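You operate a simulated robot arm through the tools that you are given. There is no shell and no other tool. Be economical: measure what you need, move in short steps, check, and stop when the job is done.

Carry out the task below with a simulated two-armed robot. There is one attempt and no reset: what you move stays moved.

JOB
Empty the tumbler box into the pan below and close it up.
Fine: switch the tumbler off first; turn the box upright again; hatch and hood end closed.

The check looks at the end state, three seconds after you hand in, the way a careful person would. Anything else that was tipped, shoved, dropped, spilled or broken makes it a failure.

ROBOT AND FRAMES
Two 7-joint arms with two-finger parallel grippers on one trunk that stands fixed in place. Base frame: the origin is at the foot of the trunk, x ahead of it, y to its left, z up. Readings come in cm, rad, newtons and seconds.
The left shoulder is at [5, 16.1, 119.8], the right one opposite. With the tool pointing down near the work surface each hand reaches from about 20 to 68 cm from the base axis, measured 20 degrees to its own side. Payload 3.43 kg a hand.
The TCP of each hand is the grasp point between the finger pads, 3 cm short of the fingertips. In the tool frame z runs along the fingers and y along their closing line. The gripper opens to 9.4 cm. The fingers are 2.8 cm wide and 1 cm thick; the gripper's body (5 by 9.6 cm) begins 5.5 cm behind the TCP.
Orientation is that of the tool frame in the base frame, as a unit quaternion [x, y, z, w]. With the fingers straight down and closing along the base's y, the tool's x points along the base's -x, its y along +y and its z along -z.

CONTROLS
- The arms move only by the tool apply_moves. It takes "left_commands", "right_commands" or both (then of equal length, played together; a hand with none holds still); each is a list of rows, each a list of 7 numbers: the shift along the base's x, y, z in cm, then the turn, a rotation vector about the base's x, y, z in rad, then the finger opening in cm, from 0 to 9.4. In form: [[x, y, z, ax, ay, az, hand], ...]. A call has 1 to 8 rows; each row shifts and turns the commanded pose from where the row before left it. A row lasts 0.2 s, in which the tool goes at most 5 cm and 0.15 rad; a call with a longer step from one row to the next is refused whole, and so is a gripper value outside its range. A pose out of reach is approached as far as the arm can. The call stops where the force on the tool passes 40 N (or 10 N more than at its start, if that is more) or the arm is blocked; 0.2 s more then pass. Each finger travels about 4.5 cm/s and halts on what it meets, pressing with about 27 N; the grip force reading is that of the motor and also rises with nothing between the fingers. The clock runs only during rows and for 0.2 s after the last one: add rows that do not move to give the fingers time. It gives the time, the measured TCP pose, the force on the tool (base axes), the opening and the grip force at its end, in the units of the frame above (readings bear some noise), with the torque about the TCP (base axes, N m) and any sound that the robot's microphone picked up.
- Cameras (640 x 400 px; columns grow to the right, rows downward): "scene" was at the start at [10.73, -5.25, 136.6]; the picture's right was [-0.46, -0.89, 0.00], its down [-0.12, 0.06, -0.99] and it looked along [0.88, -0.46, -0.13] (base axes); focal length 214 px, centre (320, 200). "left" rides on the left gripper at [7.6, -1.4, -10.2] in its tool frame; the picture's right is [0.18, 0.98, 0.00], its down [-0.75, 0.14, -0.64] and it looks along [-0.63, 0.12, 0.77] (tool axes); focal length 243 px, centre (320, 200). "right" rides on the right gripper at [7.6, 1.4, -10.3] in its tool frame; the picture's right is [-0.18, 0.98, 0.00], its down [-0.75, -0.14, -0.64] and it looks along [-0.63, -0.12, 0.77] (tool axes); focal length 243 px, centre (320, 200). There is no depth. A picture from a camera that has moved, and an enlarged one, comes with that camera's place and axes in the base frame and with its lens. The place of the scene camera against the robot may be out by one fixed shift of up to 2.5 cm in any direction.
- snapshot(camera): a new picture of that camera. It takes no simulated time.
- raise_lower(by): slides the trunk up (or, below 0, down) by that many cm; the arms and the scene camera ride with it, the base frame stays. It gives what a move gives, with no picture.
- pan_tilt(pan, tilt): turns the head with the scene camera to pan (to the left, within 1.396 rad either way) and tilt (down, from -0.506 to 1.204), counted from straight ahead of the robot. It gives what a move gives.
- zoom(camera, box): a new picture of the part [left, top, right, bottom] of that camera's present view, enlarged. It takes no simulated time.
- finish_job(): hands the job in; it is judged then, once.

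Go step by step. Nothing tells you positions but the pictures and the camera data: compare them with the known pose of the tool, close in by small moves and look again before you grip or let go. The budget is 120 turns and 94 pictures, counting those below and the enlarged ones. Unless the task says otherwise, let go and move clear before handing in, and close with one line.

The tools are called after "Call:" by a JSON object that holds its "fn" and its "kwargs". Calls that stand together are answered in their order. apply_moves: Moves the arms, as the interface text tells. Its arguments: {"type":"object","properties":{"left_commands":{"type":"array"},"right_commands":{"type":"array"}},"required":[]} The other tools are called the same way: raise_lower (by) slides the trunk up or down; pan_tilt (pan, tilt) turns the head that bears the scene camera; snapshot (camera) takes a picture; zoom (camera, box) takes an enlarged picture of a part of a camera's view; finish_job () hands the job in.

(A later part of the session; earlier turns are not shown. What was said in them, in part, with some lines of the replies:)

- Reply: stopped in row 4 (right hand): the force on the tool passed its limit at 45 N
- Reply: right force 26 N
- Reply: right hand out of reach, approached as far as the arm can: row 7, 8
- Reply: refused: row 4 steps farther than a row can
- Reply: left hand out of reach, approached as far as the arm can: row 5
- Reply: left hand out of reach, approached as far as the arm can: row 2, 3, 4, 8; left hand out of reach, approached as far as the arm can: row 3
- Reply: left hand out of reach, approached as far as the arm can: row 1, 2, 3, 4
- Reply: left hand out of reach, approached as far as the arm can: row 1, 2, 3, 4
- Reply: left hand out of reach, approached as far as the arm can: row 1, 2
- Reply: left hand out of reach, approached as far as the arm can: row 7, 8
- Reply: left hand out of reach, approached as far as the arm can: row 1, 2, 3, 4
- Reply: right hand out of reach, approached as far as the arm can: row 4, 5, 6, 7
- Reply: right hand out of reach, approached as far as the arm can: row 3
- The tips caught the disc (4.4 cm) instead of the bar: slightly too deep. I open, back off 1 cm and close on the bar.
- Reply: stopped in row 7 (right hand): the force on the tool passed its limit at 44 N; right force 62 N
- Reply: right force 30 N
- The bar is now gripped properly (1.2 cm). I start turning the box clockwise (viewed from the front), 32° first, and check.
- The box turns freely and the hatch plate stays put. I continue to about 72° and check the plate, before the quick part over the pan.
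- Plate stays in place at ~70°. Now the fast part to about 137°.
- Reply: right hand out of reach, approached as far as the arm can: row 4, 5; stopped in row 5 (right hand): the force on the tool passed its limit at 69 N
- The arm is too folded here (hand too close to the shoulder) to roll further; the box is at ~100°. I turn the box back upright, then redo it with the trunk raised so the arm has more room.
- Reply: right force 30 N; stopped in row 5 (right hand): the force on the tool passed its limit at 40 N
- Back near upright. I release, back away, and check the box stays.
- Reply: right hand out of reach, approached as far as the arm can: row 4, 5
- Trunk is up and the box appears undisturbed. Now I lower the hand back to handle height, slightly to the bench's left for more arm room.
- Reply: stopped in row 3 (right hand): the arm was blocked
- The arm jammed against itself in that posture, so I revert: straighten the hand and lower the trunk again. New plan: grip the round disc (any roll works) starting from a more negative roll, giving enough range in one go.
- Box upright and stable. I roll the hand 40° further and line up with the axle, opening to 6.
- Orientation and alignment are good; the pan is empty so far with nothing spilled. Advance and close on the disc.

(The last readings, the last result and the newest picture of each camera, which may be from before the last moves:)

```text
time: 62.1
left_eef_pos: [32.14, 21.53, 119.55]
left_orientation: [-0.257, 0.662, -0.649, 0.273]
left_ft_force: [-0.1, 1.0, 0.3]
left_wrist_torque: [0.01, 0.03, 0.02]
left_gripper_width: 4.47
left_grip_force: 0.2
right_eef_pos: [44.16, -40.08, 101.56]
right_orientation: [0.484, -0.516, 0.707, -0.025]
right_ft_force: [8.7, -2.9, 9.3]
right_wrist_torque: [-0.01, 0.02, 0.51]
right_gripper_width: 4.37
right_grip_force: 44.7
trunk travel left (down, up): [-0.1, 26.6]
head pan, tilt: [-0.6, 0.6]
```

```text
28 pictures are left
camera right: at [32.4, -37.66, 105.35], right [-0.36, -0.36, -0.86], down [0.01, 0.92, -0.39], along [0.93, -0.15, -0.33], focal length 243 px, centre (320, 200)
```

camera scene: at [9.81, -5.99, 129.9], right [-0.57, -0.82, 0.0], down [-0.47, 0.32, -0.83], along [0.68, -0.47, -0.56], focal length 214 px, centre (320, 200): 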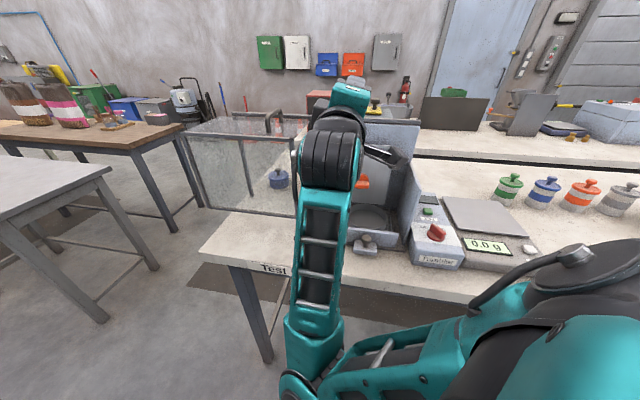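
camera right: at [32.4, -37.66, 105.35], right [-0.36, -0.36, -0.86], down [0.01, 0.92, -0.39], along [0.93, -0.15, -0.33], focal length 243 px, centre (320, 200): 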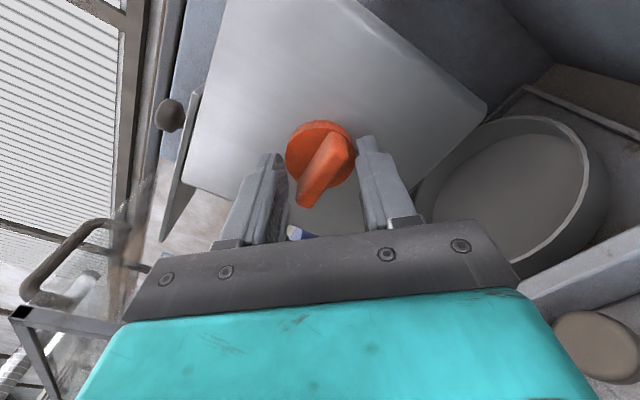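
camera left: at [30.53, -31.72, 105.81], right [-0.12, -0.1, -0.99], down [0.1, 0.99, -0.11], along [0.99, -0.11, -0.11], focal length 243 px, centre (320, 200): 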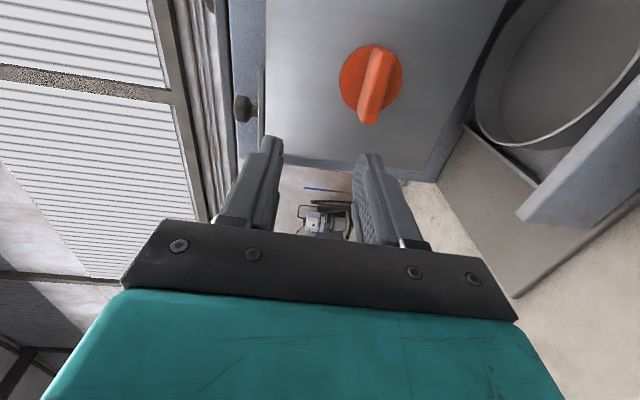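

Disc gripped at 4.37 cm. Turn 65° clockwise and check the box follows.

Call:
{"fn": "apply_moves", "kwargs": {"right_commands": [[0, 0, 0, 0.1, -0.1, 0, 3.5], [0, 0, 0, 0.1, -0.1, 0, 3.5], [0, 0, 0, 0.1, -0.1, 0, 3.5], [0, 0, 0, 0.1, -0.1, 0, 3.5], [0, 0, 0, 0.1, -0.1, 0, 3.5], [0, 0, 0, 0.1, -0.1, 0, 3.5], [0, 0, 0, 0.1, -0.1, 0, 3.5], [0, 0, 0, 0.1, -0.1, 0, 3.5]]}}

Call:
{"fn": "snapshot", "kwargs": {"camera": "right"}}

```text
time: 63.9
left_eef_pos: [32.15, 21.78, 119.42]
left_orientation: [-0.259, 0.661, -0.649, 0.273]
left_ft_force: [0.1, -0.8, -0.3]
left_wrist_torque: [-0.04, -0.01, 0.02]
left_gripper_width: 4.48
left_grip_force: 0.1
right_eef_pos: [44.22, -40.05, 101.48]
right_orientation: [-0.133, 0.694, -0.586, 0.397]
right_ft_force: [-2.8, 31.3, -11.4]
right_wrist_torque: [0.22, 0.39, 0.62]
right_gripper_width: 4.39
right_grip_force: 44.8
trunk travel left (down, up): [-0.1, 26.6]
head pan, tilt: [-0.6, 0.6]
```

```text
27 pictures are left
camera right: at [32.59, -37.47, 97.02], right [0.4, 0.39, -0.83], down [0.0, 0.9, 0.43], along [0.92, -0.17, 0.36], focal length 243 px, centre (320, 200)
```

right: 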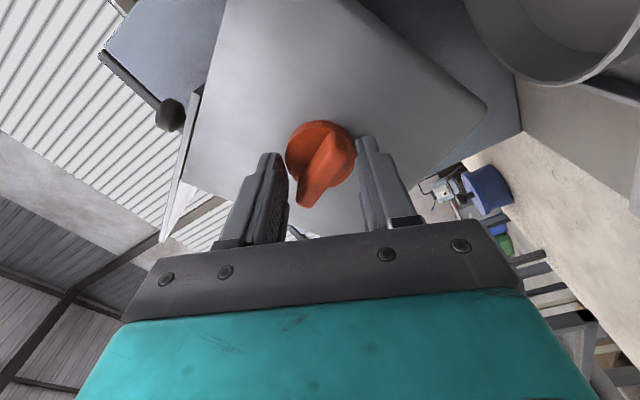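

The box follows. There is 31 N side load, so I ease the hand slightly with it and run the fast part to ~130°.

Call:
{"fn": "apply_moves", "kwargs": {"right_commands": [[-0.05, 0.15, -0.1, 0.104, -0.104, 0, 3.5], [-0.05, 0.1, 0, 0.104, -0.104, 0, 3.5], [0, 0, 0, 0.104, -0.104, 0, 3.5], [0, 0, 0, 0.104, -0.104, 0, 3.5], [0, 0, 0, 0.104, -0.104, 0, 3.5], [0, 0, 0, 0.104, -0.104, 0, 3.5], [0, 0, 0, 0.104, -0.104, 0, 3.5], [0, 0, 0, 0.104, -0.104, 0, 3.5]]}}

Call:
{"fn": "zoom", "kwargs": {"camera": "scene", "box": [270, 0, 470, 200]}}

```text
time: 65.7
left_eef_pos: [32.26, 21.57, 119.34]
left_orientation: [-0.259, 0.662, -0.648, 0.272]
left_ft_force: [1.2, -0.5, 0.4]
left_wrist_torque: [0.0, -0.07, -0.02]
left_gripper_width: 4.5
left_grip_force: 0.0
right_eef_pos: [44.32, -39.98, 101.31]
right_orientation: [0.275, 0.648, -0.268, 0.658]
right_ft_force: [31.8, -8.8, 15.2]
right_wrist_torque: [-0.18, -0.1, 0.34]
right_gripper_width: 4.35
right_grip_force: 45.2
trunk travel left (down, up): [-0.1, 26.6]
head pan, tilt: [-0.6, 0.6]
```

```text
2.00 times, centred on (370, 100) of scene
camera zoom: at [10.02, -5.98, 109.89], right [-0.57, -0.82, 0.0], down [-0.47, 0.32, -0.82], along [0.68, -0.47, -0.57], focal length 429 px, centre (220, 400)
```

zoom: 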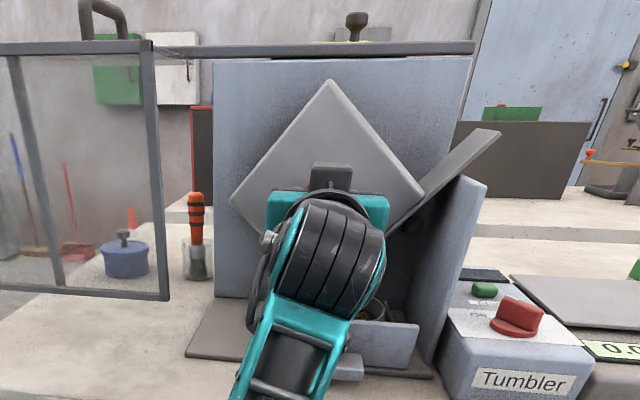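

At ~132°, stuff is visible in the pan. I hold a moment to let everything run out, then look.

Call:
{"fn": "apply_moves", "kwargs": {"right_commands": [[0, 0, 0, 0.03, -0.03, 0, 3.5], [0, 0, 0, 0.03, -0.03, 0, 3.5], [0, 0, 0, 0, 0, 0, 3.5], [0, 0, 0, 0, 0, 0, 3.5], [0, 0, 0, 0, 0, 0, 3.5], [0, 0, 0, 0, 0, 0, 3.5]]}}

Call:
{"fn": "zoom", "kwargs": {"camera": "scene", "box": [350, 60, 450, 200]}}

```text
time: 67.1
left_eef_pos: [32.34, 21.61, 119.4]
left_orientation: [-0.258, 0.662, -0.649, 0.273]
left_ft_force: [-0.2, 0.5, -0.2]
left_wrist_torque: [-0.03, 0.0, -0.02]
left_gripper_width: 4.51
left_grip_force: 0.0
right_eef_pos: [44.22, -39.87, 101.14]
right_orientation: [0.301, 0.639, -0.238, 0.667]
right_ft_force: [12.4, 14.4, -9.3]
right_wrist_torque: [-0.78, -0.49, 0.64]
right_gripper_width: 4.36
right_grip_force: 44.5
trunk travel left (down, up): [-0.1, 26.6]
head pan, tilt: [-0.6, 0.6]
```

```text
2.86 times, centred on (400, 130) of scene
camera zoom: at [9.97, -5.88, 109.86], right [-0.57, -0.82, 0.0], down [-0.47, 0.32, -0.82], along [0.68, -0.47, -0.57], focal length 613 px, centre (91, 400)
```

zoom: 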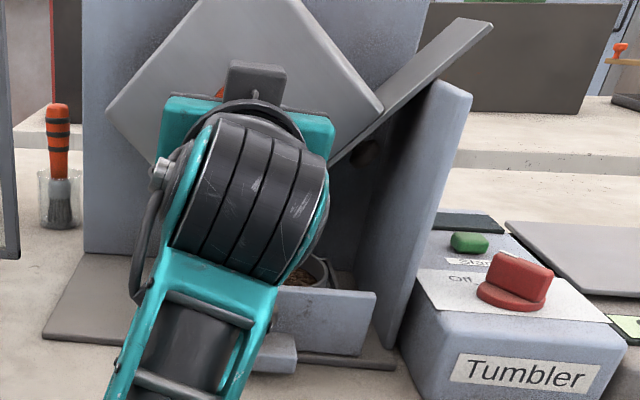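

Grains lie in the pan. I rock the box once to loosen leftovers, then turn it back.

Call:
{"fn": "apply_moves", "kwargs": {"right_commands": [[0, 0, 0, -0.1, 0.1, 0, 3.5], [0, 0, 0, -0.1, 0.1, 0, 3.5], [0, 0, 0, 0.1, -0.1, 0, 3.5], [0, 0, 0, 0.1, -0.1, 0, 3.5], [0, 0, 0, 0, 0, 0, 3.5], [0, 0, 0, 0, 0, 0, 3.5], [0, 0, 0, 0, 0, 0, 3.5]]}}

Call:
{"fn": "apply_moves", "kwargs": {"right_commands": [[0, 0, 0, -0.1, 0.1, 0, 3.5], [0, 0, 0, -0.1, 0.1, 0, 3.5], [0, 0, 0, -0.1, 0.1, 0, 3.5], [0, 0, 0, -0.1, 0.1, 0, 3.5], [0, 0, 0, -0.1, 0.1, 0, 3.5], [0, 0, 0, -0.1, 0.1, 0, 3.5], [0, 0, 0, -0.1, 0.1, 0, 3.5], [0, 0, 0, -0.1, 0.1, 0, 3.5]]}}

```text
time: 68.7
left_eef_pos: [32.29, 21.72, 119.4]
left_orientation: [-0.259, 0.661, -0.649, 0.273]
left_ft_force: [-0.7, 0.1, -0.2]
left_wrist_torque: [-0.02, 0.0, 0.0]
left_gripper_width: 4.49
left_grip_force: 0.1
right_eef_pos: [44.29, -39.97, 101.25]
right_orientation: [0.302, 0.639, -0.24, 0.665]
right_ft_force: [6.3, 24.1, -16.2]
right_wrist_torque: [-0.21, 0.12, 0.49]
right_gripper_width: 4.38
right_grip_force: 44.7
trunk travel left (down, up): [-0.1, 26.6]
head pan, tilt: [-0.6, 0.6]
```

```text
time: 70.5
left_eef_pos: [32.23, 21.56, 119.43]
left_orientation: [-0.257, 0.662, -0.648, 0.274]
left_ft_force: [-0.5, 0.5, 0.0]
left_wrist_torque: [-0.02, 0.03, 0.02]
left_gripper_width: 4.51
left_grip_force: 0.0
right_eef_pos: [44.11, -40.02, 101.37]
right_orientation: [-0.086, 0.701, -0.56, 0.433]
right_ft_force: [2.7, 6.0, -9.5]
right_wrist_torque: [-0.37, -0.38, 0.9]
right_gripper_width: 4.4
right_grip_force: 45.5
trunk travel left (down, up): [-0.1, 26.6]
head pan, tilt: [-0.6, 0.6]
```

Continue back to upright.

Call:
{"fn": "apply_moves", "kwargs": {"right_commands": [[0, 0, 0, -0.1, 0.1, 0, 3.5], [0, 0, 0, -0.1, 0.1, 0, 3.5], [0, 0, 0, -0.1, 0.1, 0, 3.5], [0, 0, 0, -0.1, 0.1, 0, 3.5], [0, 0, 0, -0.1, 0.1, 0, 3.5], [0, 0, 0, -0.1, 0.1, 0, 3.5], [0, 0, 0, -0.1, 0.1, 0, 3.5], [0, 0, 0, -0.1, 0.1, 0, 3.5]]}}

Call:
{"fn": "snapshot", "kwargs": {"camera": "right"}}

Call:
{"fn": "zoom", "kwargs": {"camera": "scene", "box": [270, 0, 470, 200]}}

```text
time: 72.3
left_eef_pos: [32.03, 21.62, 119.46]
left_orientation: [-0.257, 0.662, -0.648, 0.274]
left_ft_force: [0.0, -0.1, -0.1]
left_wrist_torque: [0.04, 0.02, 0.0]
left_gripper_width: 4.46
left_grip_force: 0.1
right_eef_pos: [44.01, -39.84, 101.52]
right_orientation: [0.447, -0.546, 0.705, -0.069]
right_ft_force: [8.0, -17.3, 23.1]
right_wrist_torque: [-0.51, -0.39, -0.41]
right_gripper_width: 4.35
right_grip_force: 44.6
trunk travel left (down, up): [-0.1, 26.6]
head pan, tilt: [-0.6, 0.6]
```

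```text
24 pictures are left
camera right: at [31.89, -37.75, 104.37], right [-0.27, -0.28, -0.92], down [0.05, 0.95, -0.3], along [0.96, -0.13, -0.25], focal length 243 px, centre (320, 200)
```

right: 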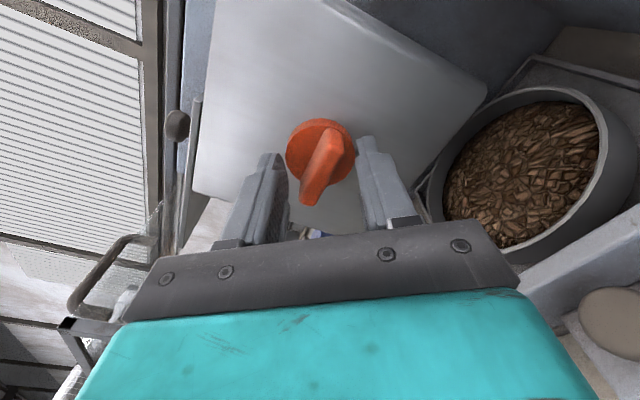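

```text
2.00 times, centred on (370, 100) of scene
camera zoom: at [9.75, -6.01, 109.91], right [-0.57, -0.82, 0.0], down [-0.47, 0.32, -0.83], along [0.68, -0.47, -0.56], focal length 429 px, centre (220, 400)
```

zoom: 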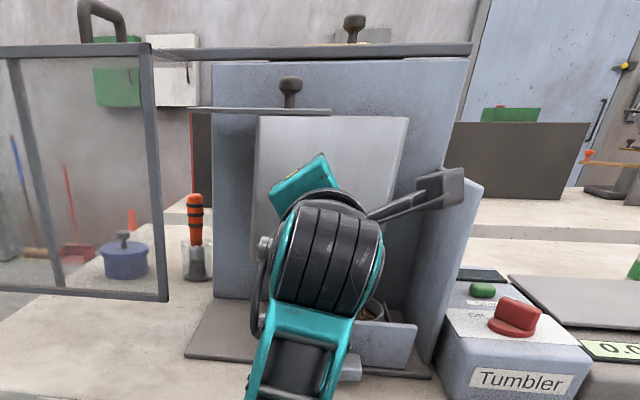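

The pan is full of chips and the plate looks level again. A last small turn toward the upright position, then release and back off.

Call:
{"fn": "apply_moves", "kwargs": {"right_commands": [[0, 0, 0, -0.04, 0.04, 0, 3.5], [0, 0, 0, 0, 0, 0, 3.5], [0, 0, 0, 0, 0, 0, 5], [0, 0, 0, 0, 0, 0, 6], [-0.8, 0.8, 0, 0, 0, 0, 6], [-1.5, 1.5, 0, 0, 0, 0, 6], [-1.5, 1.5, 0, 0, 0, 0, 6]]}}

Call:
{"fn": "zoom", "kwargs": {"camera": "scene", "box": [270, 0, 470, 200]}}

```text
time: 73.9
left_eef_pos: [32.06, 21.54, 119.53]
left_orientation: [-0.258, 0.662, -0.649, 0.274]
left_ft_force: [0.0, 0.0, 0.0]
left_wrist_torque: [0.0, -0.01, -0.02]
left_gripper_width: 4.52
left_grip_force: 0.0
right_eef_pos: [40.41, -36.04, 101.35]
right_orientation: [0.464, -0.535, 0.704, -0.05]
right_ft_force: [-0.4, 0.4, -0.6]
right_wrist_torque: [-0.01, 0.0, 0.02]
right_gripper_width: 6.0
right_grip_force: 0.1
trunk travel left (down, up): [-0.1, 26.6]
head pan, tilt: [-0.6, 0.6]
```

```text
2.00 times, centred on (370, 100) of scene
camera zoom: at [9.82, -5.98, 109.9], right [-0.57, -0.82, 0.0], down [-0.47, 0.32, -0.83], along [0.68, -0.47, -0.56], focal length 429 px, centre (220, 400)
```

zoom: 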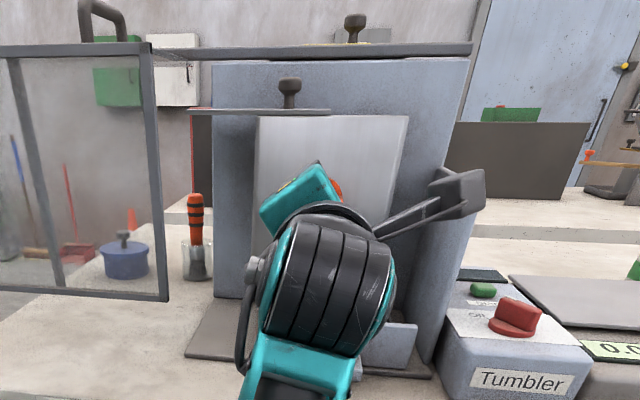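

The box stands upright on its own. Next the hatch: its knob is near [52.8, -41.9, 111] and must go about 7.5 cm to the bench's right. I raise the hand in front of it and roll on so the fingers straddle the knob left-right with the camera above.

Call:
{"fn": "apply_moves", "kwargs": {"right_commands": [[-0.5, 0.5, 2, -0.1, 0.1, 0, 6], [0, 0, 2.5, -0.1, 0.1, 0, 6], [0, 0, 2.5, -0.1, 0.1, 0, 6], [0, 0, 2.5, -0.1, 0.1, 0, 6], [0, 0, 2.5, -0.1, 0.1, 0, 6], [0, 0, 0, -0.1, 0.1, 0, 6], [0, 0, 0, -0.04, 0.04, 0, 6]]}}

Call:
{"fn": "snapshot", "kwargs": {"camera": "right"}}

```text
time: 75.5
left_eef_pos: [32.23, 21.62, 119.4]
left_orientation: [-0.258, 0.662, -0.648, 0.274]
left_ft_force: [-0.5, 0.4, 0.3]
left_wrist_torque: [0.01, 0.01, -0.02]
left_gripper_width: 4.5
left_grip_force: 0.0
right_eef_pos: [39.76, -35.52, 113.24]
right_orientation: [0.651, -0.278, 0.655, 0.265]
right_ft_force: [0.2, 0.0, -0.3]
right_wrist_torque: [0.0, -0.02, -0.03]
right_gripper_width: 6.0
right_grip_force: 0.0
trunk travel left (down, up): [-0.1, 26.6]
head pan, tilt: [-0.6, 0.6]
```

```text
21 pictures are left
camera right: at [31.61, -29.48, 120.79], right [-0.69, -0.69, -0.2], down [-0.34, 0.57, -0.75], along [0.63, -0.45, -0.63], focal length 243 px, centre (320, 200)
```

right: 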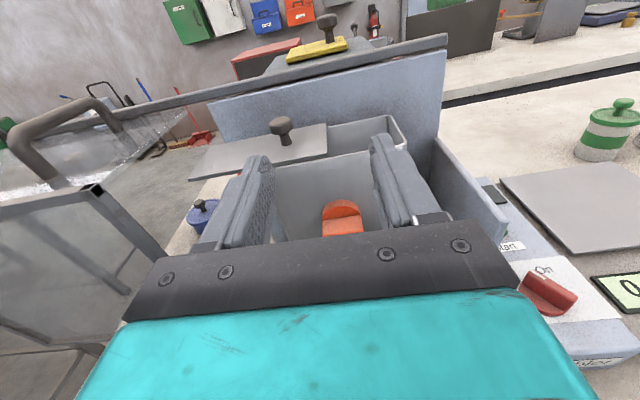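

Great view: the knob is at [52.7, -42.2, 111.4]. I move in front of it, fingers straddling.

Call:
{"fn": "apply_moves", "kwargs": {"right_commands": [[2.2, 1.0, -0.4, 0, 0, 0, 6], [2.2, 0, -0.4, 0, 0, 0, 6], [2.2, -1.5, -0.5, 0, 0, 0, 6], [2.2, -2, -0.5, 0, 0, 0, 6], [0, 0, 0, 0, 0, 0, 6]]}}

Call:
{"fn": "snapshot", "kwargs": {"camera": "right"}}

```text
time: 76.7
left_eef_pos: [32.13, 21.58, 119.56]
left_orientation: [-0.257, 0.662, -0.649, 0.273]
left_ft_force: [-0.2, -0.4, -0.6]
left_wrist_torque: [0.02, -0.01, -0.03]
left_gripper_width: 4.5
left_grip_force: 0.1
right_eef_pos: [48.77, -38.17, 111.64]
right_orientation: [0.65, -0.279, 0.656, 0.263]
right_ft_force: [-0.1, -0.1, 1.0]
right_wrist_torque: [0.02, 0.01, 0.02]
right_gripper_width: 5.99
right_grip_force: 0.1
trunk travel left (down, up): [-0.1, 26.6]
head pan, tilt: [-0.6, 0.6]
```

```text
20 pictures are left
camera right: at [40.5, -32.13, 119.02], right [-0.69, -0.69, -0.21], down [-0.34, 0.57, -0.75], along [0.63, -0.45, -0.63], focal length 243 px, centre (320, 200)
```

right: 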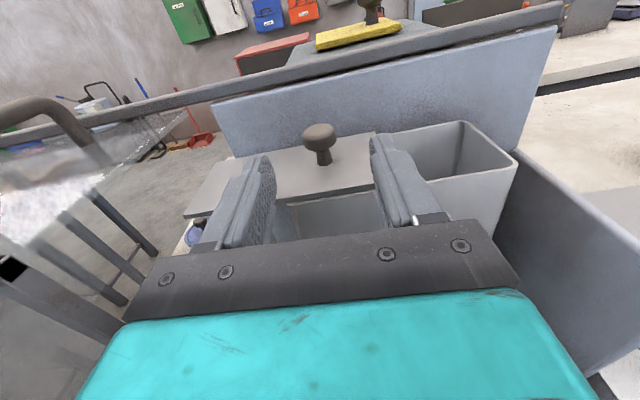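

Knob centred, 5.9 cm ahead. Advance so the fingers are around it, then slide right.

Call:
{"fn": "apply_moves", "kwargs": {"right_commands": [[1.0, -1.0, 0.1, 0, 0, 0, 6], [1.0, -1.0, 0, 0, 0, 0, 6], [1.0, -1.0, 0, 0, 0, 0, 5], [0, 0, 0, 0, 0, 0, 4], [0, 0, 0, 0, 0, 0, 3], [0, 0, 0, 0, 0, 0, 2.5]]}}

Call:
{"fn": "snapshot", "kwargs": {"camera": "right"}}

```text
time: 78.1
left_eef_pos: [32.26, 21.55, 119.52]
left_orientation: [-0.258, 0.662, -0.649, 0.274]
left_ft_force: [0.8, 0.4, -1.4]
left_wrist_torque: [-0.02, 0.01, 0.01]
left_gripper_width: 4.48
left_grip_force: 0.1
right_eef_pos: [51.54, -41.01, 111.64]
right_orientation: [0.65, -0.28, 0.655, 0.265]
right_ft_force: [-0.8, -0.1, -0.6]
right_wrist_torque: [0.02, -0.02, 0.02]
right_gripper_width: 2.5
right_grip_force: 0.1
trunk travel left (down, up): [-0.1, 26.6]
head pan, tilt: [-0.6, 0.6]
```

```text
19 pictures are left
camera right: at [43.44, -35.03, 119.09], right [-0.69, -0.69, -0.21], down [-0.34, 0.57, -0.75], along [0.63, -0.45, -0.63], focal length 243 px, centre (320, 200)
```

right: 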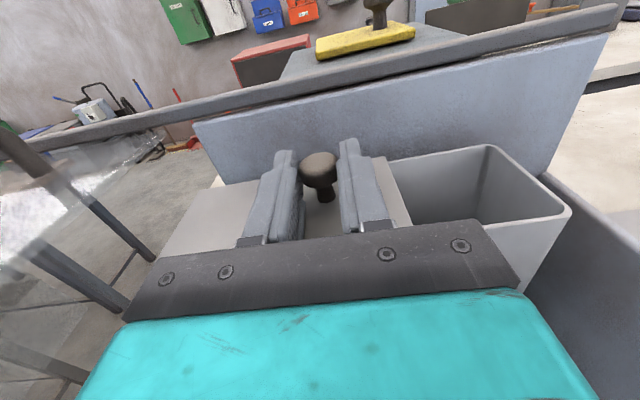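

The knob sits between the tips. Advance a bit more, close lightly and slide right 6 cm.

Call:
{"fn": "apply_moves", "kwargs": {"right_commands": [[0.6, -0.6, 0, 0, 0, 0, 2.5], [0, 0, 0, 0, 0, 0, 2.0], [-0.7, -0.7, 0, 0, 0, 0, 2.0], [-0.7, -0.7, 0, 0, 0, 0, 2.0], [-0.7, -0.7, 0, 0, 0, 0, 2.0], [-0.7, -0.7, 0, 0, 0, 0, 2.0], [-0.7, -0.7, 0, 0, 0, 0, 2.0], [-0.7, -0.7, 0, 0, 0, 0, 2.0]]}}

Call:
{"fn": "snapshot", "kwargs": {"camera": "right"}}

```text
time: 79.9
left_eef_pos: [32.04, 21.71, 119.54]
left_orientation: [-0.257, 0.662, -0.649, 0.273]
left_ft_force: [0.0, 0.8, 0.0]
left_wrist_torque: [0.04, 0.0, 0.03]
left_gripper_width: 4.5
left_grip_force: 0.0
right_eef_pos: [47.9, -45.95, 111.63]
right_orientation: [0.651, -0.279, 0.655, 0.264]
right_ft_force: [-7.9, 7.7, -6.1]
right_wrist_torque: [-0.55, -0.29, 0.0]
right_gripper_width: 2.31
right_grip_force: 44.8
trunk travel left (down, up): [-0.1, 26.6]
head pan, tilt: [-0.6, 0.6]
```

```text
18 pictures are left
camera right: at [39.77, -39.82, 119.15], right [-0.69, -0.69, -0.2], down [-0.34, 0.57, -0.75], along [0.63, -0.45, -0.63], focal length 243 px, centre (320, 200)
```

right: 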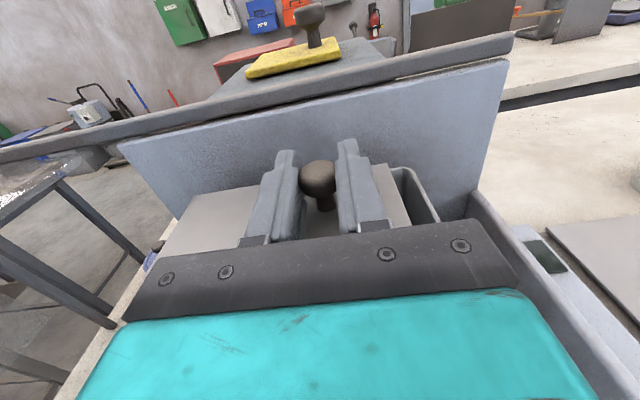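

It slides well; about 3 cm remain. I continue until it stops.

Call:
{"fn": "apply_moves", "kwargs": {"right_commands": [[-0.5, -0.5, 0, 0, 0, 0, 2.0], [-0.5, -0.5, 0, 0, 0, 0, 2.0], [-0.5, -0.5, 0, 0, 0, 0, 2.0], [-0.3, -0.3, 0, 0, 0, 0, 2.0], [-0.3, -0.3, 0, 0, 0, 0, 2.0]]}}

Call:
{"fn": "snapshot", "kwargs": {"camera": "right"}}

```text
time: 81.1
left_eef_pos: [32.25, 21.75, 119.42]
left_orientation: [-0.258, 0.662, -0.649, 0.272]
left_ft_force: [-0.5, 0.1, -0.2]
left_wrist_torque: [0.01, 0.0, 0.01]
left_gripper_width: 4.51
left_grip_force: 0.1
right_eef_pos: [46.06, -47.73, 111.45]
right_orientation: [0.654, -0.278, 0.652, 0.264]
right_ft_force: [-4.1, 25.4, -22.9]
right_wrist_torque: [0.3, -0.36, 0.23]
right_gripper_width: 2.39
right_grip_force: 44.9
trunk travel left (down, up): [-0.1, 26.6]
head pan, tilt: [-0.6, 0.6]
```

```text
17 pictures are left
camera right: at [37.93, -41.81, 118.97], right [-0.69, -0.69, -0.2], down [-0.35, 0.57, -0.74], along [0.63, -0.44, -0.64], focal length 243 px, centre (320, 200)
```

right: 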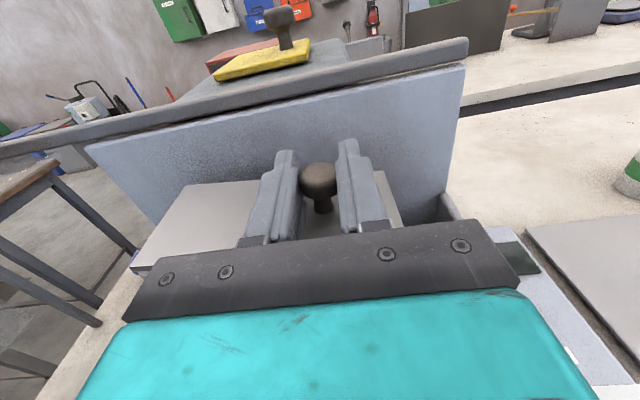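

The plate reaches the right edge and meets resistance. I open, back off and check the box and hatch.

Call:
{"fn": "apply_moves", "kwargs": {"right_commands": [[0, 0, 0, 0, 0, 0, 3.5], [0, 0, 0.1, 0, 0, 0, 5], [-1.5, 1.5, 0.2, 0, 0, 0, 5], [-3, 3, 0.3, 0, 0, 0, 5], [-3, 3, 0.5, 0, 0, 0, 5], [-1, 1, 1, 0, 0, 0, 5]]}}

Call:
{"fn": "snapshot", "kwargs": {"camera": "right"}}

Call:
{"fn": "snapshot", "kwargs": {"camera": "scene"}}

```text
time: 82.5
left_eef_pos: [32.08, 21.58, 119.46]
left_orientation: [-0.257, 0.662, -0.649, 0.273]
left_ft_force: [0.4, -0.3, 0.9]
left_wrist_torque: [0.01, 0.04, -0.05]
left_gripper_width: 4.47
left_grip_force: 0.1
right_eef_pos: [37.21, -39.55, 113.7]
right_orientation: [0.651, -0.278, 0.655, 0.264]
right_ft_force: [-0.4, -0.5, -0.3]
right_wrist_torque: [0.01, -0.03, -0.04]
right_gripper_width: 4.99
right_grip_force: 0.1
trunk travel left (down, up): [-0.1, 26.6]
head pan, tilt: [-0.6, 0.6]
```

```text
16 pictures are left
camera right: at [29.06, -33.41, 121.21], right [-0.69, -0.69, -0.21], down [-0.34, 0.57, -0.75], along [0.63, -0.45, -0.63], focal length 243 px, centre (320, 200)
```

right: 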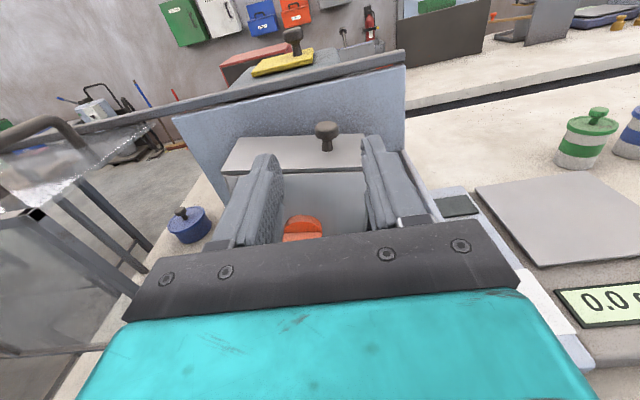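

```text
15 pictures are left
camera scene: at [9.81, -5.97, 109.9], right [-0.57, -0.82, 0.0], down [-0.47, 0.32, -0.83], along [0.68, -0.47, -0.56], focal length 214 px, centre (320, 200)
```

scene: 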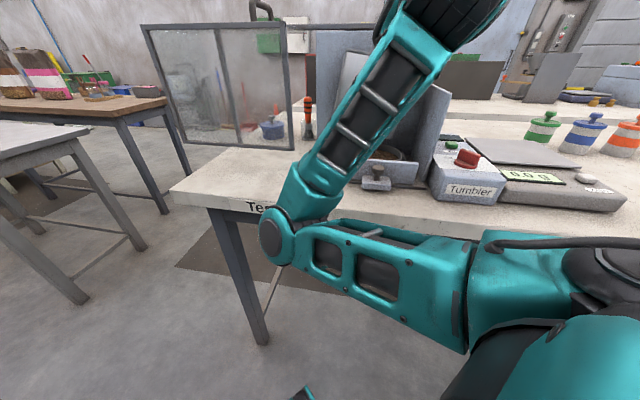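

I check closely whether the box is still upright after the push.

Call:
{"fn": "zoom", "kwargs": {"camera": "right", "box": [200, 100, 440, 250]}}

Call:
{"fn": "zoom", "kwargs": {"camera": "scene", "box": [290, 10, 450, 200]}}

```text
2.67 times, centred on (320, 175) of right
camera zoom: at [29.06, -33.41, 121.21], right [-0.69, -0.69, -0.21], down [-0.34, 0.57, -0.75], along [0.63, -0.45, -0.63], focal length 647 px, centre (320, 267)
```

zoom: 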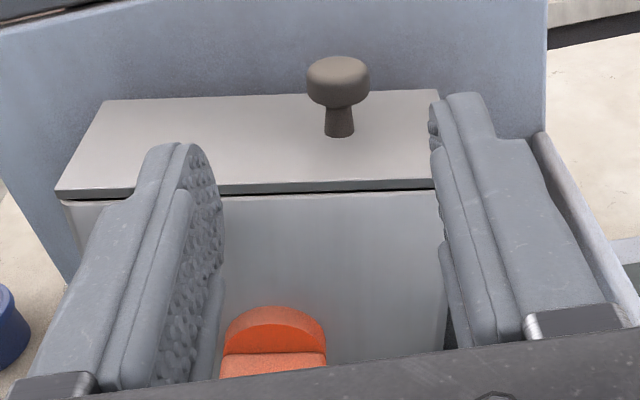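

```text
2.11 times, centred on (370, 105) of scene
camera zoom: at [9.81, -5.97, 109.9], right [-0.57, -0.82, 0.0], down [-0.47, 0.32, -0.83], along [0.68, -0.47, -0.56], focal length 452 px, centre (215, 400)
```

zoom: 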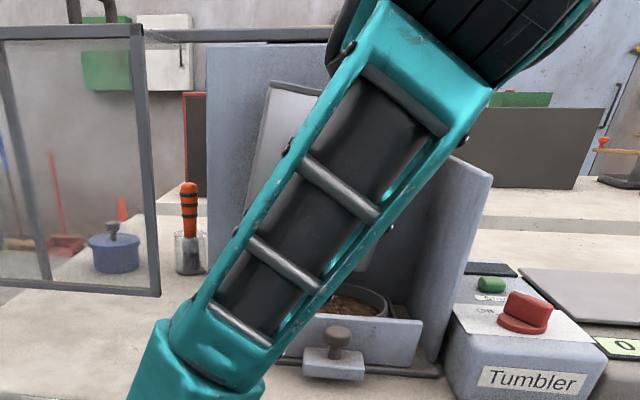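

The hatch is closed, but the push left the box tilted about 9° clockwise (plate edge slope). I will press down gently on the left end of the plate with closed fingers to level it.

Call:
{"fn": "apply_moves", "kwargs": {"right_commands": [[2.5, 1.2, 0.5, 0, 0, 0, 3], [2.5, 1.2, 0.5, 0, 0, 0, 1], [2.5, 1.2, 0.5, 0, 0, 0, 0], [2.5, 1.2, 0.3, 0, 0, 0, 0], [1.5, -1.7, 0, 0, 0, 0, 0], [1.5, -1.7, 0, 0, 0, 0, 0], [1.4, -1.7, 0, 0, 0, 0, 0], [0, 0, -1.5, 0, 0, 0, 0]]}}

Call:
{"fn": "snapshot", "kwargs": {"camera": "right"}}

```text
time: 84.3
left_eef_pos: [32.13, 21.62, 119.51]
left_orientation: [-0.258, 0.662, -0.649, 0.273]
left_ft_force: [0.3, -0.7, 0.0]
left_wrist_torque: [0.0, -0.01, -0.02]
left_gripper_width: 4.5
left_grip_force: 0.1
right_eef_pos: [51.85, -40.0, 113.88]
right_orientation: [0.65, -0.279, 0.656, 0.264]
right_ft_force: [0.6, 0.0, 0.4]
right_wrist_torque: [-0.01, 0.02, 0.02]
right_gripper_width: 0.0
right_grip_force: 27.0
trunk travel left (down, up): [-0.1, 26.6]
head pan, tilt: [-0.6, 0.6]
```

```text
12 pictures are left
camera right: at [43.67, -33.88, 121.41], right [-0.69, -0.69, -0.21], down [-0.34, 0.57, -0.75], along [0.63, -0.45, -0.63], focal length 243 px, centre (320, 200)
```

right: 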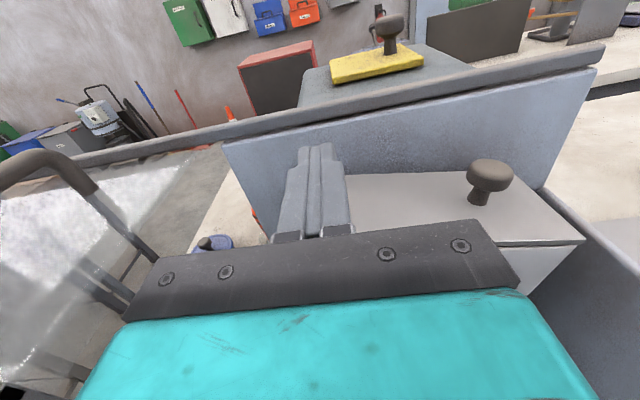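

The fingers are just at the plate's left edge. Shift 1.3 cm right, then press down slowly.

Call:
{"fn": "apply_moves", "kwargs": {"right_commands": [[-0.9, -0.9, 0, 0, 0, 0, 0], [0, 0, -1.0, 0, 0, 0, 0], [0, 0, -0.8, 0, 0, 0, 0], [0, 0, -0.5, 0, 0, 0, 0], [0, 0, -0.4, 0, 0, 0, 0], [0, 0, -0.3, 0, 0, 0, 0], [0, 0, 0, 0, 0, 0, 0]]}}

Call:
{"fn": "snapshot", "kwargs": {"camera": "right"}}

```text
time: 85.9
left_eef_pos: [32.1, 21.61, 119.43]
left_orientation: [-0.258, 0.662, -0.649, 0.274]
left_ft_force: [-0.9, -1.0, -0.7]
left_wrist_torque: [-0.01, 0.04, 0.04]
left_gripper_width: 4.53
left_grip_force: 0.1
right_eef_pos: [50.77, -40.75, 111.04]
right_orientation: [0.65, -0.278, 0.657, 0.264]
right_ft_force: [3.1, -1.4, 5.9]
right_wrist_torque: [-0.08, 0.08, 0.07]
right_gripper_width: 0.0
right_grip_force: 27.1
trunk travel left (down, up): [-0.1, 26.6]
head pan, tilt: [-0.6, 0.6]
```

```text
11 pictures are left
camera right: at [42.64, -34.6, 118.52], right [-0.69, -0.69, -0.21], down [-0.34, 0.57, -0.75], along [0.64, -0.45, -0.63], focal length 243 px, centre (320, 200)
```

right: 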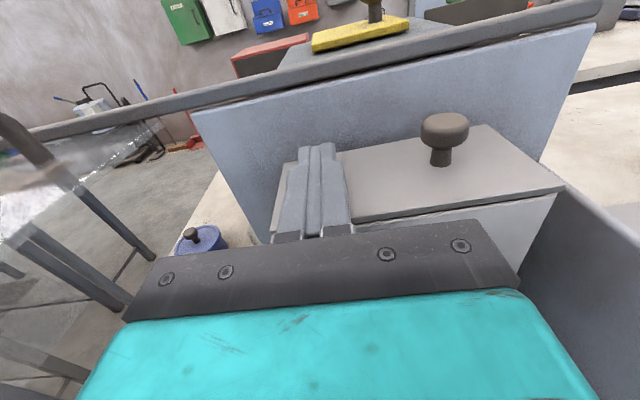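

Plate edge slope now matches level. I lift off and head over to the hood handle (bar mid about [63, -27.3, 117.8]), staying above the hood's top (~114).

Call:
{"fn": "apply_moves", "kwargs": {"right_commands": [[0, 0, 2, 0, 0, 0, 0], [0, 0, 3, 0, 0, 0, 2], [-2.5, 2.5, 2, 0, 0, 0, 4], [-2.5, 2.5, 1.5, 0, 0, 0, 5], [2.4, 3.4, 0, 0, 0, 0, 5], [2.4, 3.4, 0, 0, 0, 0, 5], [2.4, 3.4, 0, 0, 0, 0, 5], [0, 0, 0, 0, 0, 0, 5]]}}

Call:
{"fn": "snapshot", "kwargs": {"camera": "right"}}

```text
time: 87.7
left_eef_pos: [32.12, 21.61, 119.53]
left_orientation: [-0.257, 0.662, -0.649, 0.274]
left_ft_force: [-0.1, 0.4, 0.1]
left_wrist_torque: [-0.02, 0.01, -0.01]
left_gripper_width: 4.51
left_grip_force: 0.0
right_eef_pos: [53.22, -25.49, 119.37]
right_orientation: [0.65, -0.28, 0.655, 0.265]
right_ft_force: [0.1, 0.0, -0.1]
right_wrist_torque: [-0.03, 0.01, -0.01]
right_gripper_width: 4.99
right_grip_force: 0.0
trunk travel left (down, up): [-0.1, 26.6]
head pan, tilt: [-0.6, 0.6]
```

```text
10 pictures are left
camera right: at [45.0, -19.48, 126.92], right [-0.69, -0.69, -0.21], down [-0.34, 0.57, -0.75], along [0.63, -0.45, -0.63], focal length 243 px, centre (320, 200)
```

right: 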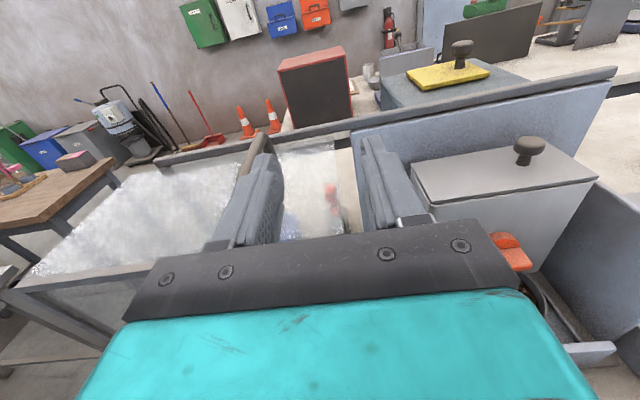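

The handle is behind the left finger, about 5.6 cm left. I shift left and look.

Call:
{"fn": "apply_moves", "kwargs": {"right_commands": [[2, 2, 0, 0, 0, 0, 5], [2, 2, -0.5, 0, 0, 0, 5], [0, 0, 0, 0, 0, 0, 5]]}}

Call:
{"fn": "snapshot", "kwargs": {"camera": "right"}}

```text
time: 88.5
left_eef_pos: [32.18, 21.62, 119.53]
left_orientation: [-0.258, 0.662, -0.649, 0.273]
left_ft_force: [0.4, 0.1, -0.4]
left_wrist_torque: [0.03, -0.03, 0.02]
left_gripper_width: 4.52
left_grip_force: 0.0
right_eef_pos: [57.1, -21.5, 118.98]
right_orientation: [0.65, -0.279, 0.656, 0.263]
right_ft_force: [0.6, -0.2, 0.0]
right_wrist_torque: [-0.03, 0.0, -0.01]
right_gripper_width: 4.99
right_grip_force: 0.0
trunk travel left (down, up): [-0.1, 26.6]
head pan, tilt: [-0.6, 0.6]
```

```text
9 pictures are left
camera right: at [48.99, -15.43, 126.42], right [-0.69, -0.69, -0.21], down [-0.34, 0.57, -0.75], along [0.63, -0.45, -0.63], focal length 243 px, centre (320, 200)
```

right: 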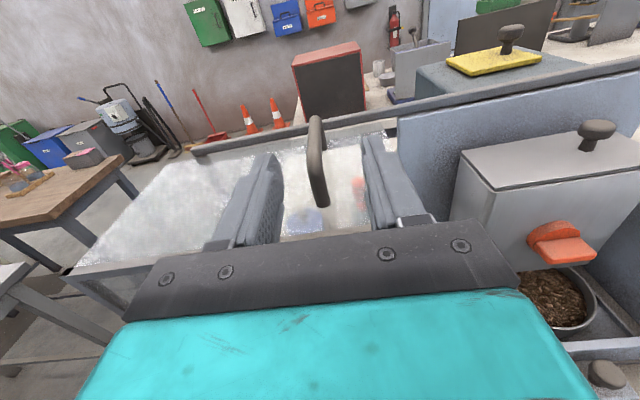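

Handle bar is between the fingers. Move in 5 cm, down 1 cm, and close on the bar.

Call:
{"fn": "apply_moves", "kwargs": {"right_commands": [[1.4, -1.0, -0.5, 0, 0, 0, 5], [1.3, -1.0, -0.5, 0, 0, 0, 5], [1.2, -1.1, 0, 0, 0, 0, 5], [0, 0, 0, 0, 0, 0, 3.5], [0, 0, 0, 0, 0, 0, 2], [0, 0, 0, 0, 0, 0, 1], [0, 0, 0, 0, 0, 0, 1]]}}

Call:
{"fn": "snapshot", "kwargs": {"camera": "right"}}

```text
time: 90.1
left_eef_pos: [32.16, 21.59, 119.5]
left_orientation: [-0.257, 0.662, -0.649, 0.273]
left_ft_force: [0.3, 0.1, -0.5]
left_wrist_torque: [0.03, -0.01, -0.01]
left_gripper_width: 4.5
left_grip_force: 0.0
right_eef_pos: [61.11, -24.5, 118.08]
right_orientation: [0.651, -0.278, 0.655, 0.264]
right_ft_force: [1.6, -1.2, 0.6]
right_wrist_torque: [-0.05, -0.06, -0.01]
right_gripper_width: 1.61
right_grip_force: 43.7
trunk travel left (down, up): [-0.1, 26.6]
head pan, tilt: [-0.6, 0.6]
```

```text
8 pictures are left
camera right: at [52.82, -18.53, 125.51], right [-0.69, -0.69, -0.21], down [-0.34, 0.57, -0.75], along [0.63, -0.45, -0.63], focal length 243 px, centre (320, 200)
```

right: 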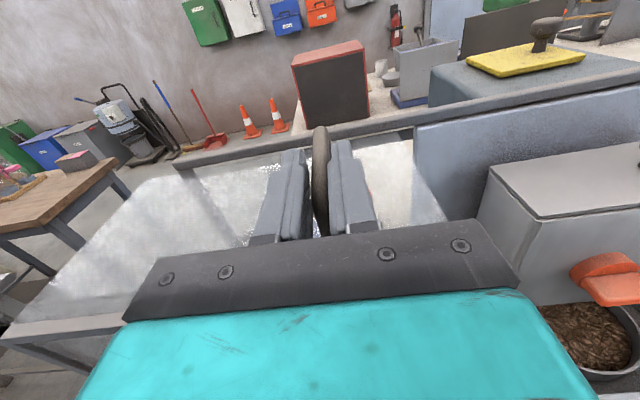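

Handle gripped. I slide the hood right 13.6 cm and watch the forces.

Call:
{"fn": "apply_moves", "kwargs": {"right_commands": [[-0.6, -0.6, 0, 0, 0, 0, 1], [-1.2, -1.2, 0, 0, 0, 0, 1], [-1.2, -1.2, 0, 0, 0, 0, 1], [-1.2, -1.2, 0, 0, 0, 0, 1], [-1.2, -1.2, 0, 0, 0, 0, 1], [-1.2, -1.2, 0, 0, 0, 0, 1], [-1.2, -1.2, 0, 0, 0, 0, 1], [-1.2, -1.2, 0, 0, 0, 0, 1]]}}

Call:
{"fn": "snapshot", "kwargs": {"camera": "right"}}

```text
time: 91.9
left_eef_pos: [32.15, 21.52, 119.49]
left_orientation: [-0.258, 0.661, -0.649, 0.274]
left_ft_force: [-0.5, -0.8, 0.4]
left_wrist_torque: [-0.02, -0.01, 0.03]
left_gripper_width: 4.51
left_grip_force: 0.1
right_eef_pos: [51.81, -33.75, 118.01]
right_orientation: [0.649, -0.278, 0.657, 0.263]
right_ft_force: [12.9, -10.8, 23.0]
right_wrist_torque: [0.47, 0.45, 0.0]
right_gripper_width: 1.57
right_grip_force: 44.9
trunk travel left (down, up): [-0.1, 26.6]
head pan, tilt: [-0.6, 0.6]
```

```text
7 pictures are left
camera right: at [43.68, -27.59, 125.45], right [-0.69, -0.69, -0.21], down [-0.34, 0.57, -0.75], along [0.64, -0.45, -0.63], focal length 243 px, centre (320, 200)
```

right: 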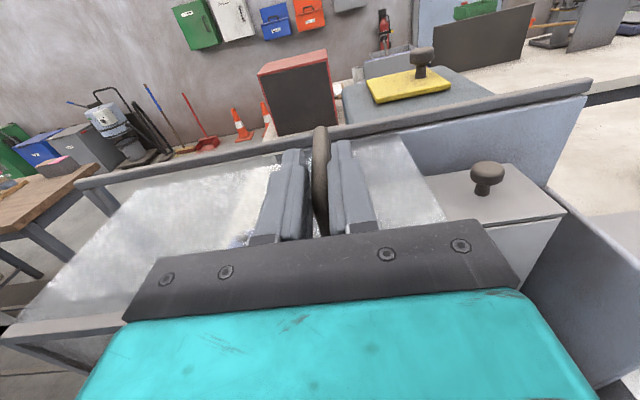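

The hood slides; small side load, which I relieve while continuing.

Call:
{"fn": "apply_moves", "kwargs": {"right_commands": [[-1.0, -1.1, 0.1, 0, 0, 0, 1], [-1.1, -1.2, 0.05, 0, 0, 0, 1], [-1.2, -1.2, 0, 0, 0, 0, 1], [-1.2, -1.2, 0, 0, 0, 0, 1], [-1.2, -1.2, 0, 0, 0, 0, 1], [-1.1, -1.2, 0, 0, 0, 0, 1], [-1.2, -1.2, 0, 0, 0, 0, 1]]}}

Call:
{"fn": "snapshot", "kwargs": {"camera": "right"}}

```text
time: 93.5
left_eef_pos: [32.16, 21.65, 119.48]
left_orientation: [-0.258, 0.662, -0.648, 0.274]
left_ft_force: [-0.3, -1.6, -0.9]
left_wrist_torque: [-0.02, -0.01, -0.01]
left_gripper_width: 4.47
left_grip_force: 0.0
right_eef_pos: [43.79, -41.91, 118.15]
right_orientation: [0.652, -0.28, 0.654, 0.264]
right_ft_force: [-15.4, 15.6, -22.4]
right_wrist_torque: [0.1, 0.13, 0.04]
right_gripper_width: 1.59
right_grip_force: 44.7
trunk travel left (down, up): [-0.1, 26.6]
head pan, tilt: [-0.6, 0.6]
```

```text
6 pictures are left
camera right: at [35.71, -35.9, 125.68], right [-0.69, -0.69, -0.21], down [-0.34, 0.57, -0.75], along [0.63, -0.45, -0.63], focal length 243 px, centre (320, 200)
```

right: 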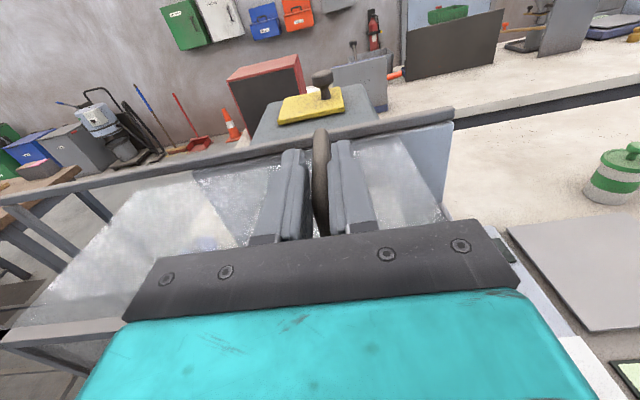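

The hood's right edge nears the end of the rail. I continue gently until it meets the stop.

Call:
{"fn": "apply_moves", "kwargs": {"right_commands": [[-0.6, -0.4, -0.15, 0, 0, 0, 1], [-0.5, -0.5, 0, 0, 0, 0, 1], [-0.5, -0.5, 0, 0, 0, 0, 1], [-0.5, -0.5, 0, 0, 0, 0, 1], [-0.4, -0.4, 0, 0, 0, 0, 1], [-0.4, -0.4, 0, 0, 0, 0, 1]]}}

Call:
{"fn": "snapshot", "kwargs": {"camera": "right"}}

```text
time: 94.9
left_eef_pos: [32.11, 21.58, 119.58]
left_orientation: [-0.257, 0.662, -0.648, 0.274]
left_ft_force: [-0.1, -0.7, -0.9]
left_wrist_torque: [-0.02, 0.03, -0.03]
left_gripper_width: 4.49
left_grip_force: 0.0
right_eef_pos: [41.16, -44.56, 118.24]
right_orientation: [0.648, -0.278, 0.657, 0.265]
right_ft_force: [15.2, -13.7, 22.3]
right_wrist_torque: [0.24, 0.29, -0.02]
right_gripper_width: 1.6
right_grip_force: 45.3
trunk travel left (down, up): [-0.1, 26.6]
head pan, tilt: [-0.6, 0.6]
```

```text
5 pictures are left
camera right: at [32.93, -38.56, 125.59], right [-0.69, -0.69, -0.21], down [-0.34, 0.56, -0.75], along [0.64, -0.45, -0.63], focal length 243 px, centre (320, 200)
```

right: 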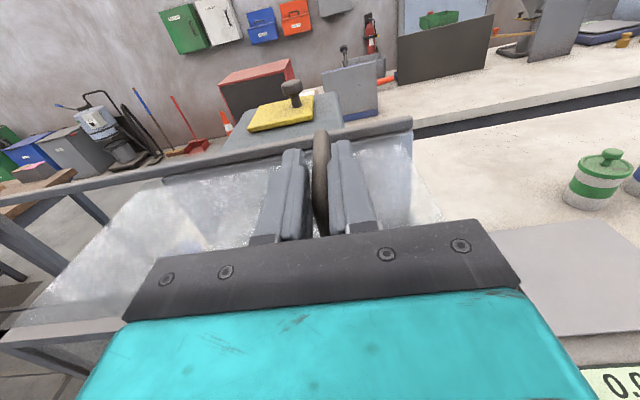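

Still free along the rail; the hood's back-right corner is almost at the rail's end. A bit further until it stops.

Call:
{"fn": "apply_moves", "kwargs": {"right_commands": [[-0.3, -0.45, 0.1, 0, 0, 0, 1], [-0.35, -0.35, 0, 0, 0, 0, 1], [-0.35, -0.35, 0, 0, 0, 0, 1], [-0.35, -0.35, 0, 0, 0, 0, 1], [-0.35, -0.35, 0, 0, 0, 0, 1]]}}

Call:
{"fn": "snapshot", "kwargs": {"camera": "right"}}

```text
time: 96.1
left_eef_pos: [32.43, 21.98, 119.32]
left_orientation: [-0.258, 0.661, -0.65, 0.273]
left_ft_force: [-0.3, -0.4, 0.6]
left_wrist_torque: [0.0, 0.01, -0.04]
left_gripper_width: 4.52
left_grip_force: 0.0
right_eef_pos: [39.94, -45.76, 118.24]
right_orientation: [0.654, -0.27, 0.656, 0.261]
right_ft_force: [22.1, 22.5, 8.1]
right_wrist_torque: [0.32, -0.22, -0.21]
right_gripper_width: 1.58
right_grip_force: 45.0
trunk travel left (down, up): [-0.1, 26.6]
head pan, tilt: [-0.6, 0.6]
```

```text
4 pictures are left
camera right: at [31.77, -39.83, 125.66], right [-0.68, -0.7, -0.2], down [-0.36, 0.56, -0.75], along [0.64, -0.44, -0.63], focal length 243 px, centre (320, 200)
```

right: 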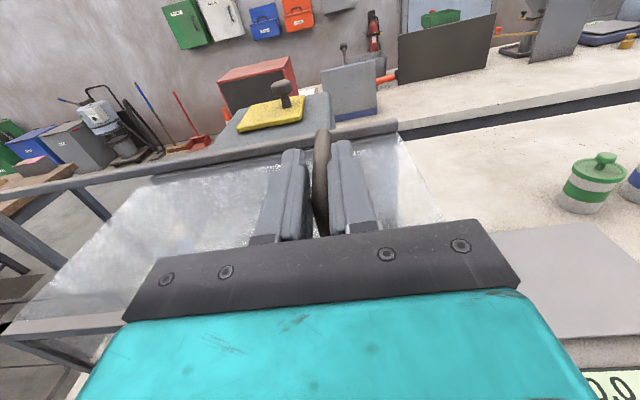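

31 N straight back along the rail: the hood is at its stop. I release and back the hand out and up.

Call:
{"fn": "apply_moves", "kwargs": {"right_commands": [[0.1, 0.1, 0, 0, 0, 0, 2], [0, 0, 0, 0, 0, 0, 4], [0, 0, 0, 0, 0, 0, 5], [-1.2, 1.2, 0.3, 0, 0, 0, 5], [-2, 2, 0.5, 0, 0, 0, 5], [-2, 2, 1, 0, 0, 0, 5], [-1, 1, 2, 0, 0, 0, 5], [0, 0, 0, 0, 0, 0, 5]]}}

Call:
{"fn": "snapshot", "kwargs": {"camera": "right"}}

```text
time: 97.9
left_eef_pos: [32.07, 21.58, 119.41]
left_orientation: [-0.258, 0.662, -0.648, 0.273]
left_ft_force: [-0.3, -0.1, -0.4]
left_wrist_torque: [-0.02, 0.01, -0.03]
left_gripper_width: 4.5
left_grip_force: 0.0
right_eef_pos: [33.18, -40.14, 121.74]
right_orientation: [0.65, -0.279, 0.655, 0.264]
right_ft_force: [0.3, 0.6, -0.4]
right_wrist_torque: [0.04, -0.03, 0.0]
right_gripper_width: 5.01
right_grip_force: 0.0
trunk travel left (down, up): [-0.1, 26.6]
head pan, tilt: [-0.6, 0.6]
```

```text
3 pictures are left
camera right: at [25.0, -34.06, 129.31], right [-0.69, -0.69, -0.21], down [-0.34, 0.57, -0.75], along [0.63, -0.45, -0.63], focal length 243 px, centre (320, 200)
```

right: 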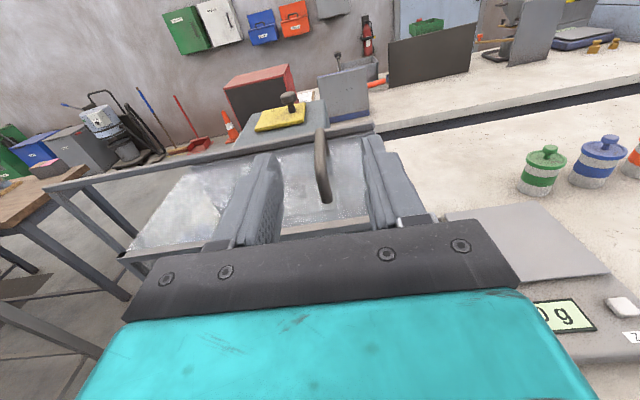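

Hand is clear of the hood. I raise the trunk and shift the hand aside for a final overview.

Call:
{"fn": "raise_lower", "kwargs": {"by": 20}}

Call:
{"fn": "apply_moves", "kwargs": {"right_commands": [[-1, 3, 1, 0, 0, 0, 5], [-1, 3, 1, 0, 0, 0, 5], [0, 3, 1, 0, 0, 0, 5], [0, 3, 1, 0, 0, 0, 5], [0, 3, 1, 0, 0, 0, 5], [0, 3, 1, 0, 0, 0, 5]]}}

Call:
{"fn": "snapshot", "kwargs": {"camera": "scene"}}

```text
time: 100.1
left_eef_pos: [32.12, 21.71, 139.47]
left_orientation: [-0.258, 0.661, -0.649, 0.273]
left_ft_force: [-0.8, -0.2, 0.1]
left_wrist_torque: [-0.01, 0.01, 0.0]
left_gripper_width: 4.5
left_grip_force: 0.0
right_eef_pos: [33.27, -40.01, 141.73]
right_orientation: [0.65, -0.279, 0.655, 0.264]
right_ft_force: [-0.2, 0.1, -0.2]
right_wrist_torque: [0.02, -0.02, 0.02]
right_gripper_width: 5.01
right_grip_force: 0.1
trunk travel left (down, up): [-20.1, 6.6]
head pan, tilt: [-0.6, 0.6]
```

```text
time: 101.5
left_eef_pos: [32.06, 21.69, 139.48]
left_orientation: [-0.258, 0.661, -0.649, 0.274]
left_ft_force: [0.1, 0.4, -0.8]
left_wrist_torque: [0.02, -0.02, 0.03]
left_gripper_width: 4.51
left_grip_force: 0.2
right_eef_pos: [31.28, -22.36, 147.76]
right_orientation: [0.653, -0.281, 0.652, 0.261]
right_ft_force: [0.3, 0.6, -0.8]
right_wrist_torque: [-0.03, 0.01, 0.01]
right_gripper_width: 4.98
right_grip_force: 0.0
trunk travel left (down, up): [-20.1, 6.6]
head pan, tilt: [-0.6, 0.6]
```

```text
2 pictures are left
camera scene: at [10.47, -5.79, 132.89], right [-0.52, -0.85, 0.0], down [-0.23, 0.14, -0.96], along [0.82, -0.5, -0.27], focal length 214 px, centre (320, 200)
```

scene: 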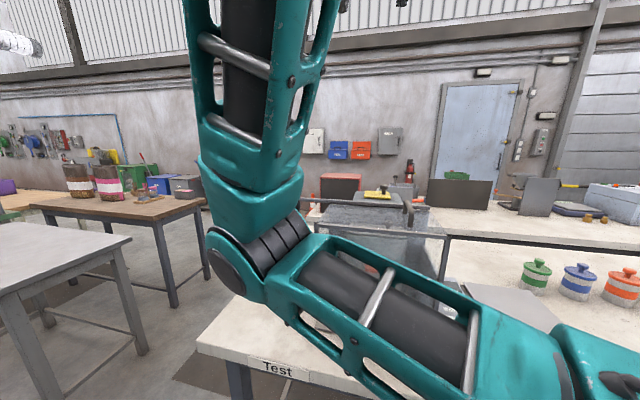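

The arm hides the machine from the head camera, so I pitch the right hand down to look with its own camera.

Call:
{"fn": "apply_moves", "kwargs": {"right_commands": [[0, 0, 0, 0.1, 0.1, 0, 7], [0, 0, 0, 0.1, 0.1, 0, 9], [0, 0, 0, 0.1, 0.1, 0, 9], [0, 0, 0, 0.1, 0.1, 0, 9]]}}

Call:
{"fn": "zoom", "kwargs": {"camera": "right", "box": [240, 20, 520, 240]}}

```text
time: 102.5
left_eef_pos: [32.11, 21.52, 139.5]
left_orientation: [-0.257, 0.662, -0.649, 0.273]
left_ft_force: [0.2, -0.5, -0.1]
left_wrist_torque: [0.0, 0.03, 0.0]
left_gripper_width: 4.51
left_grip_force: 0.1
right_eef_pos: [37.01, -30.7, 149.7]
right_orientation: [0.806, -0.345, 0.446, 0.18]
right_ft_force: [0.6, 0.3, -0.4]
right_wrist_torque: [0.0, 0.03, 0.0]
right_gripper_width: 9.02
right_grip_force: 0.0
right hand out of reach, approached as far as the arm can: row 1, 2, 3, 4
trunk travel left (down, up): [-20.1, 6.6]
head pan, tilt: [-0.6, 0.6]
```

```text
1.82 times, centred on (380, 130) of right
camera zoom: at [32.79, -28.66, 161.46], right [-0.77, -0.61, -0.17], down [-0.56, 0.78, -0.29], along [0.31, -0.13, -0.94], focal length 441 px, centre (211, 327)
```

zoom: 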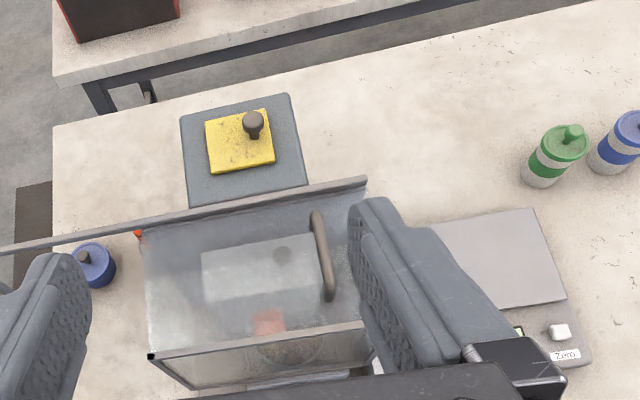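

The hood covers the machine at the end of its rail, the hatch plate covers the upright box, the chips are in the pan, and nothing on the bench is spilled or tipped. The hands are clear, so I hand in.

Call:
{"fn": "finish_job", "kwargs": {}}

```text
The job is handed in.
```

I switched the tumbler off, emptied the box into the pan and turned it upright again. The hatch and hood are closed, and I saw no chips on the bench. The last picture I could measure put the box within about 1° of level.
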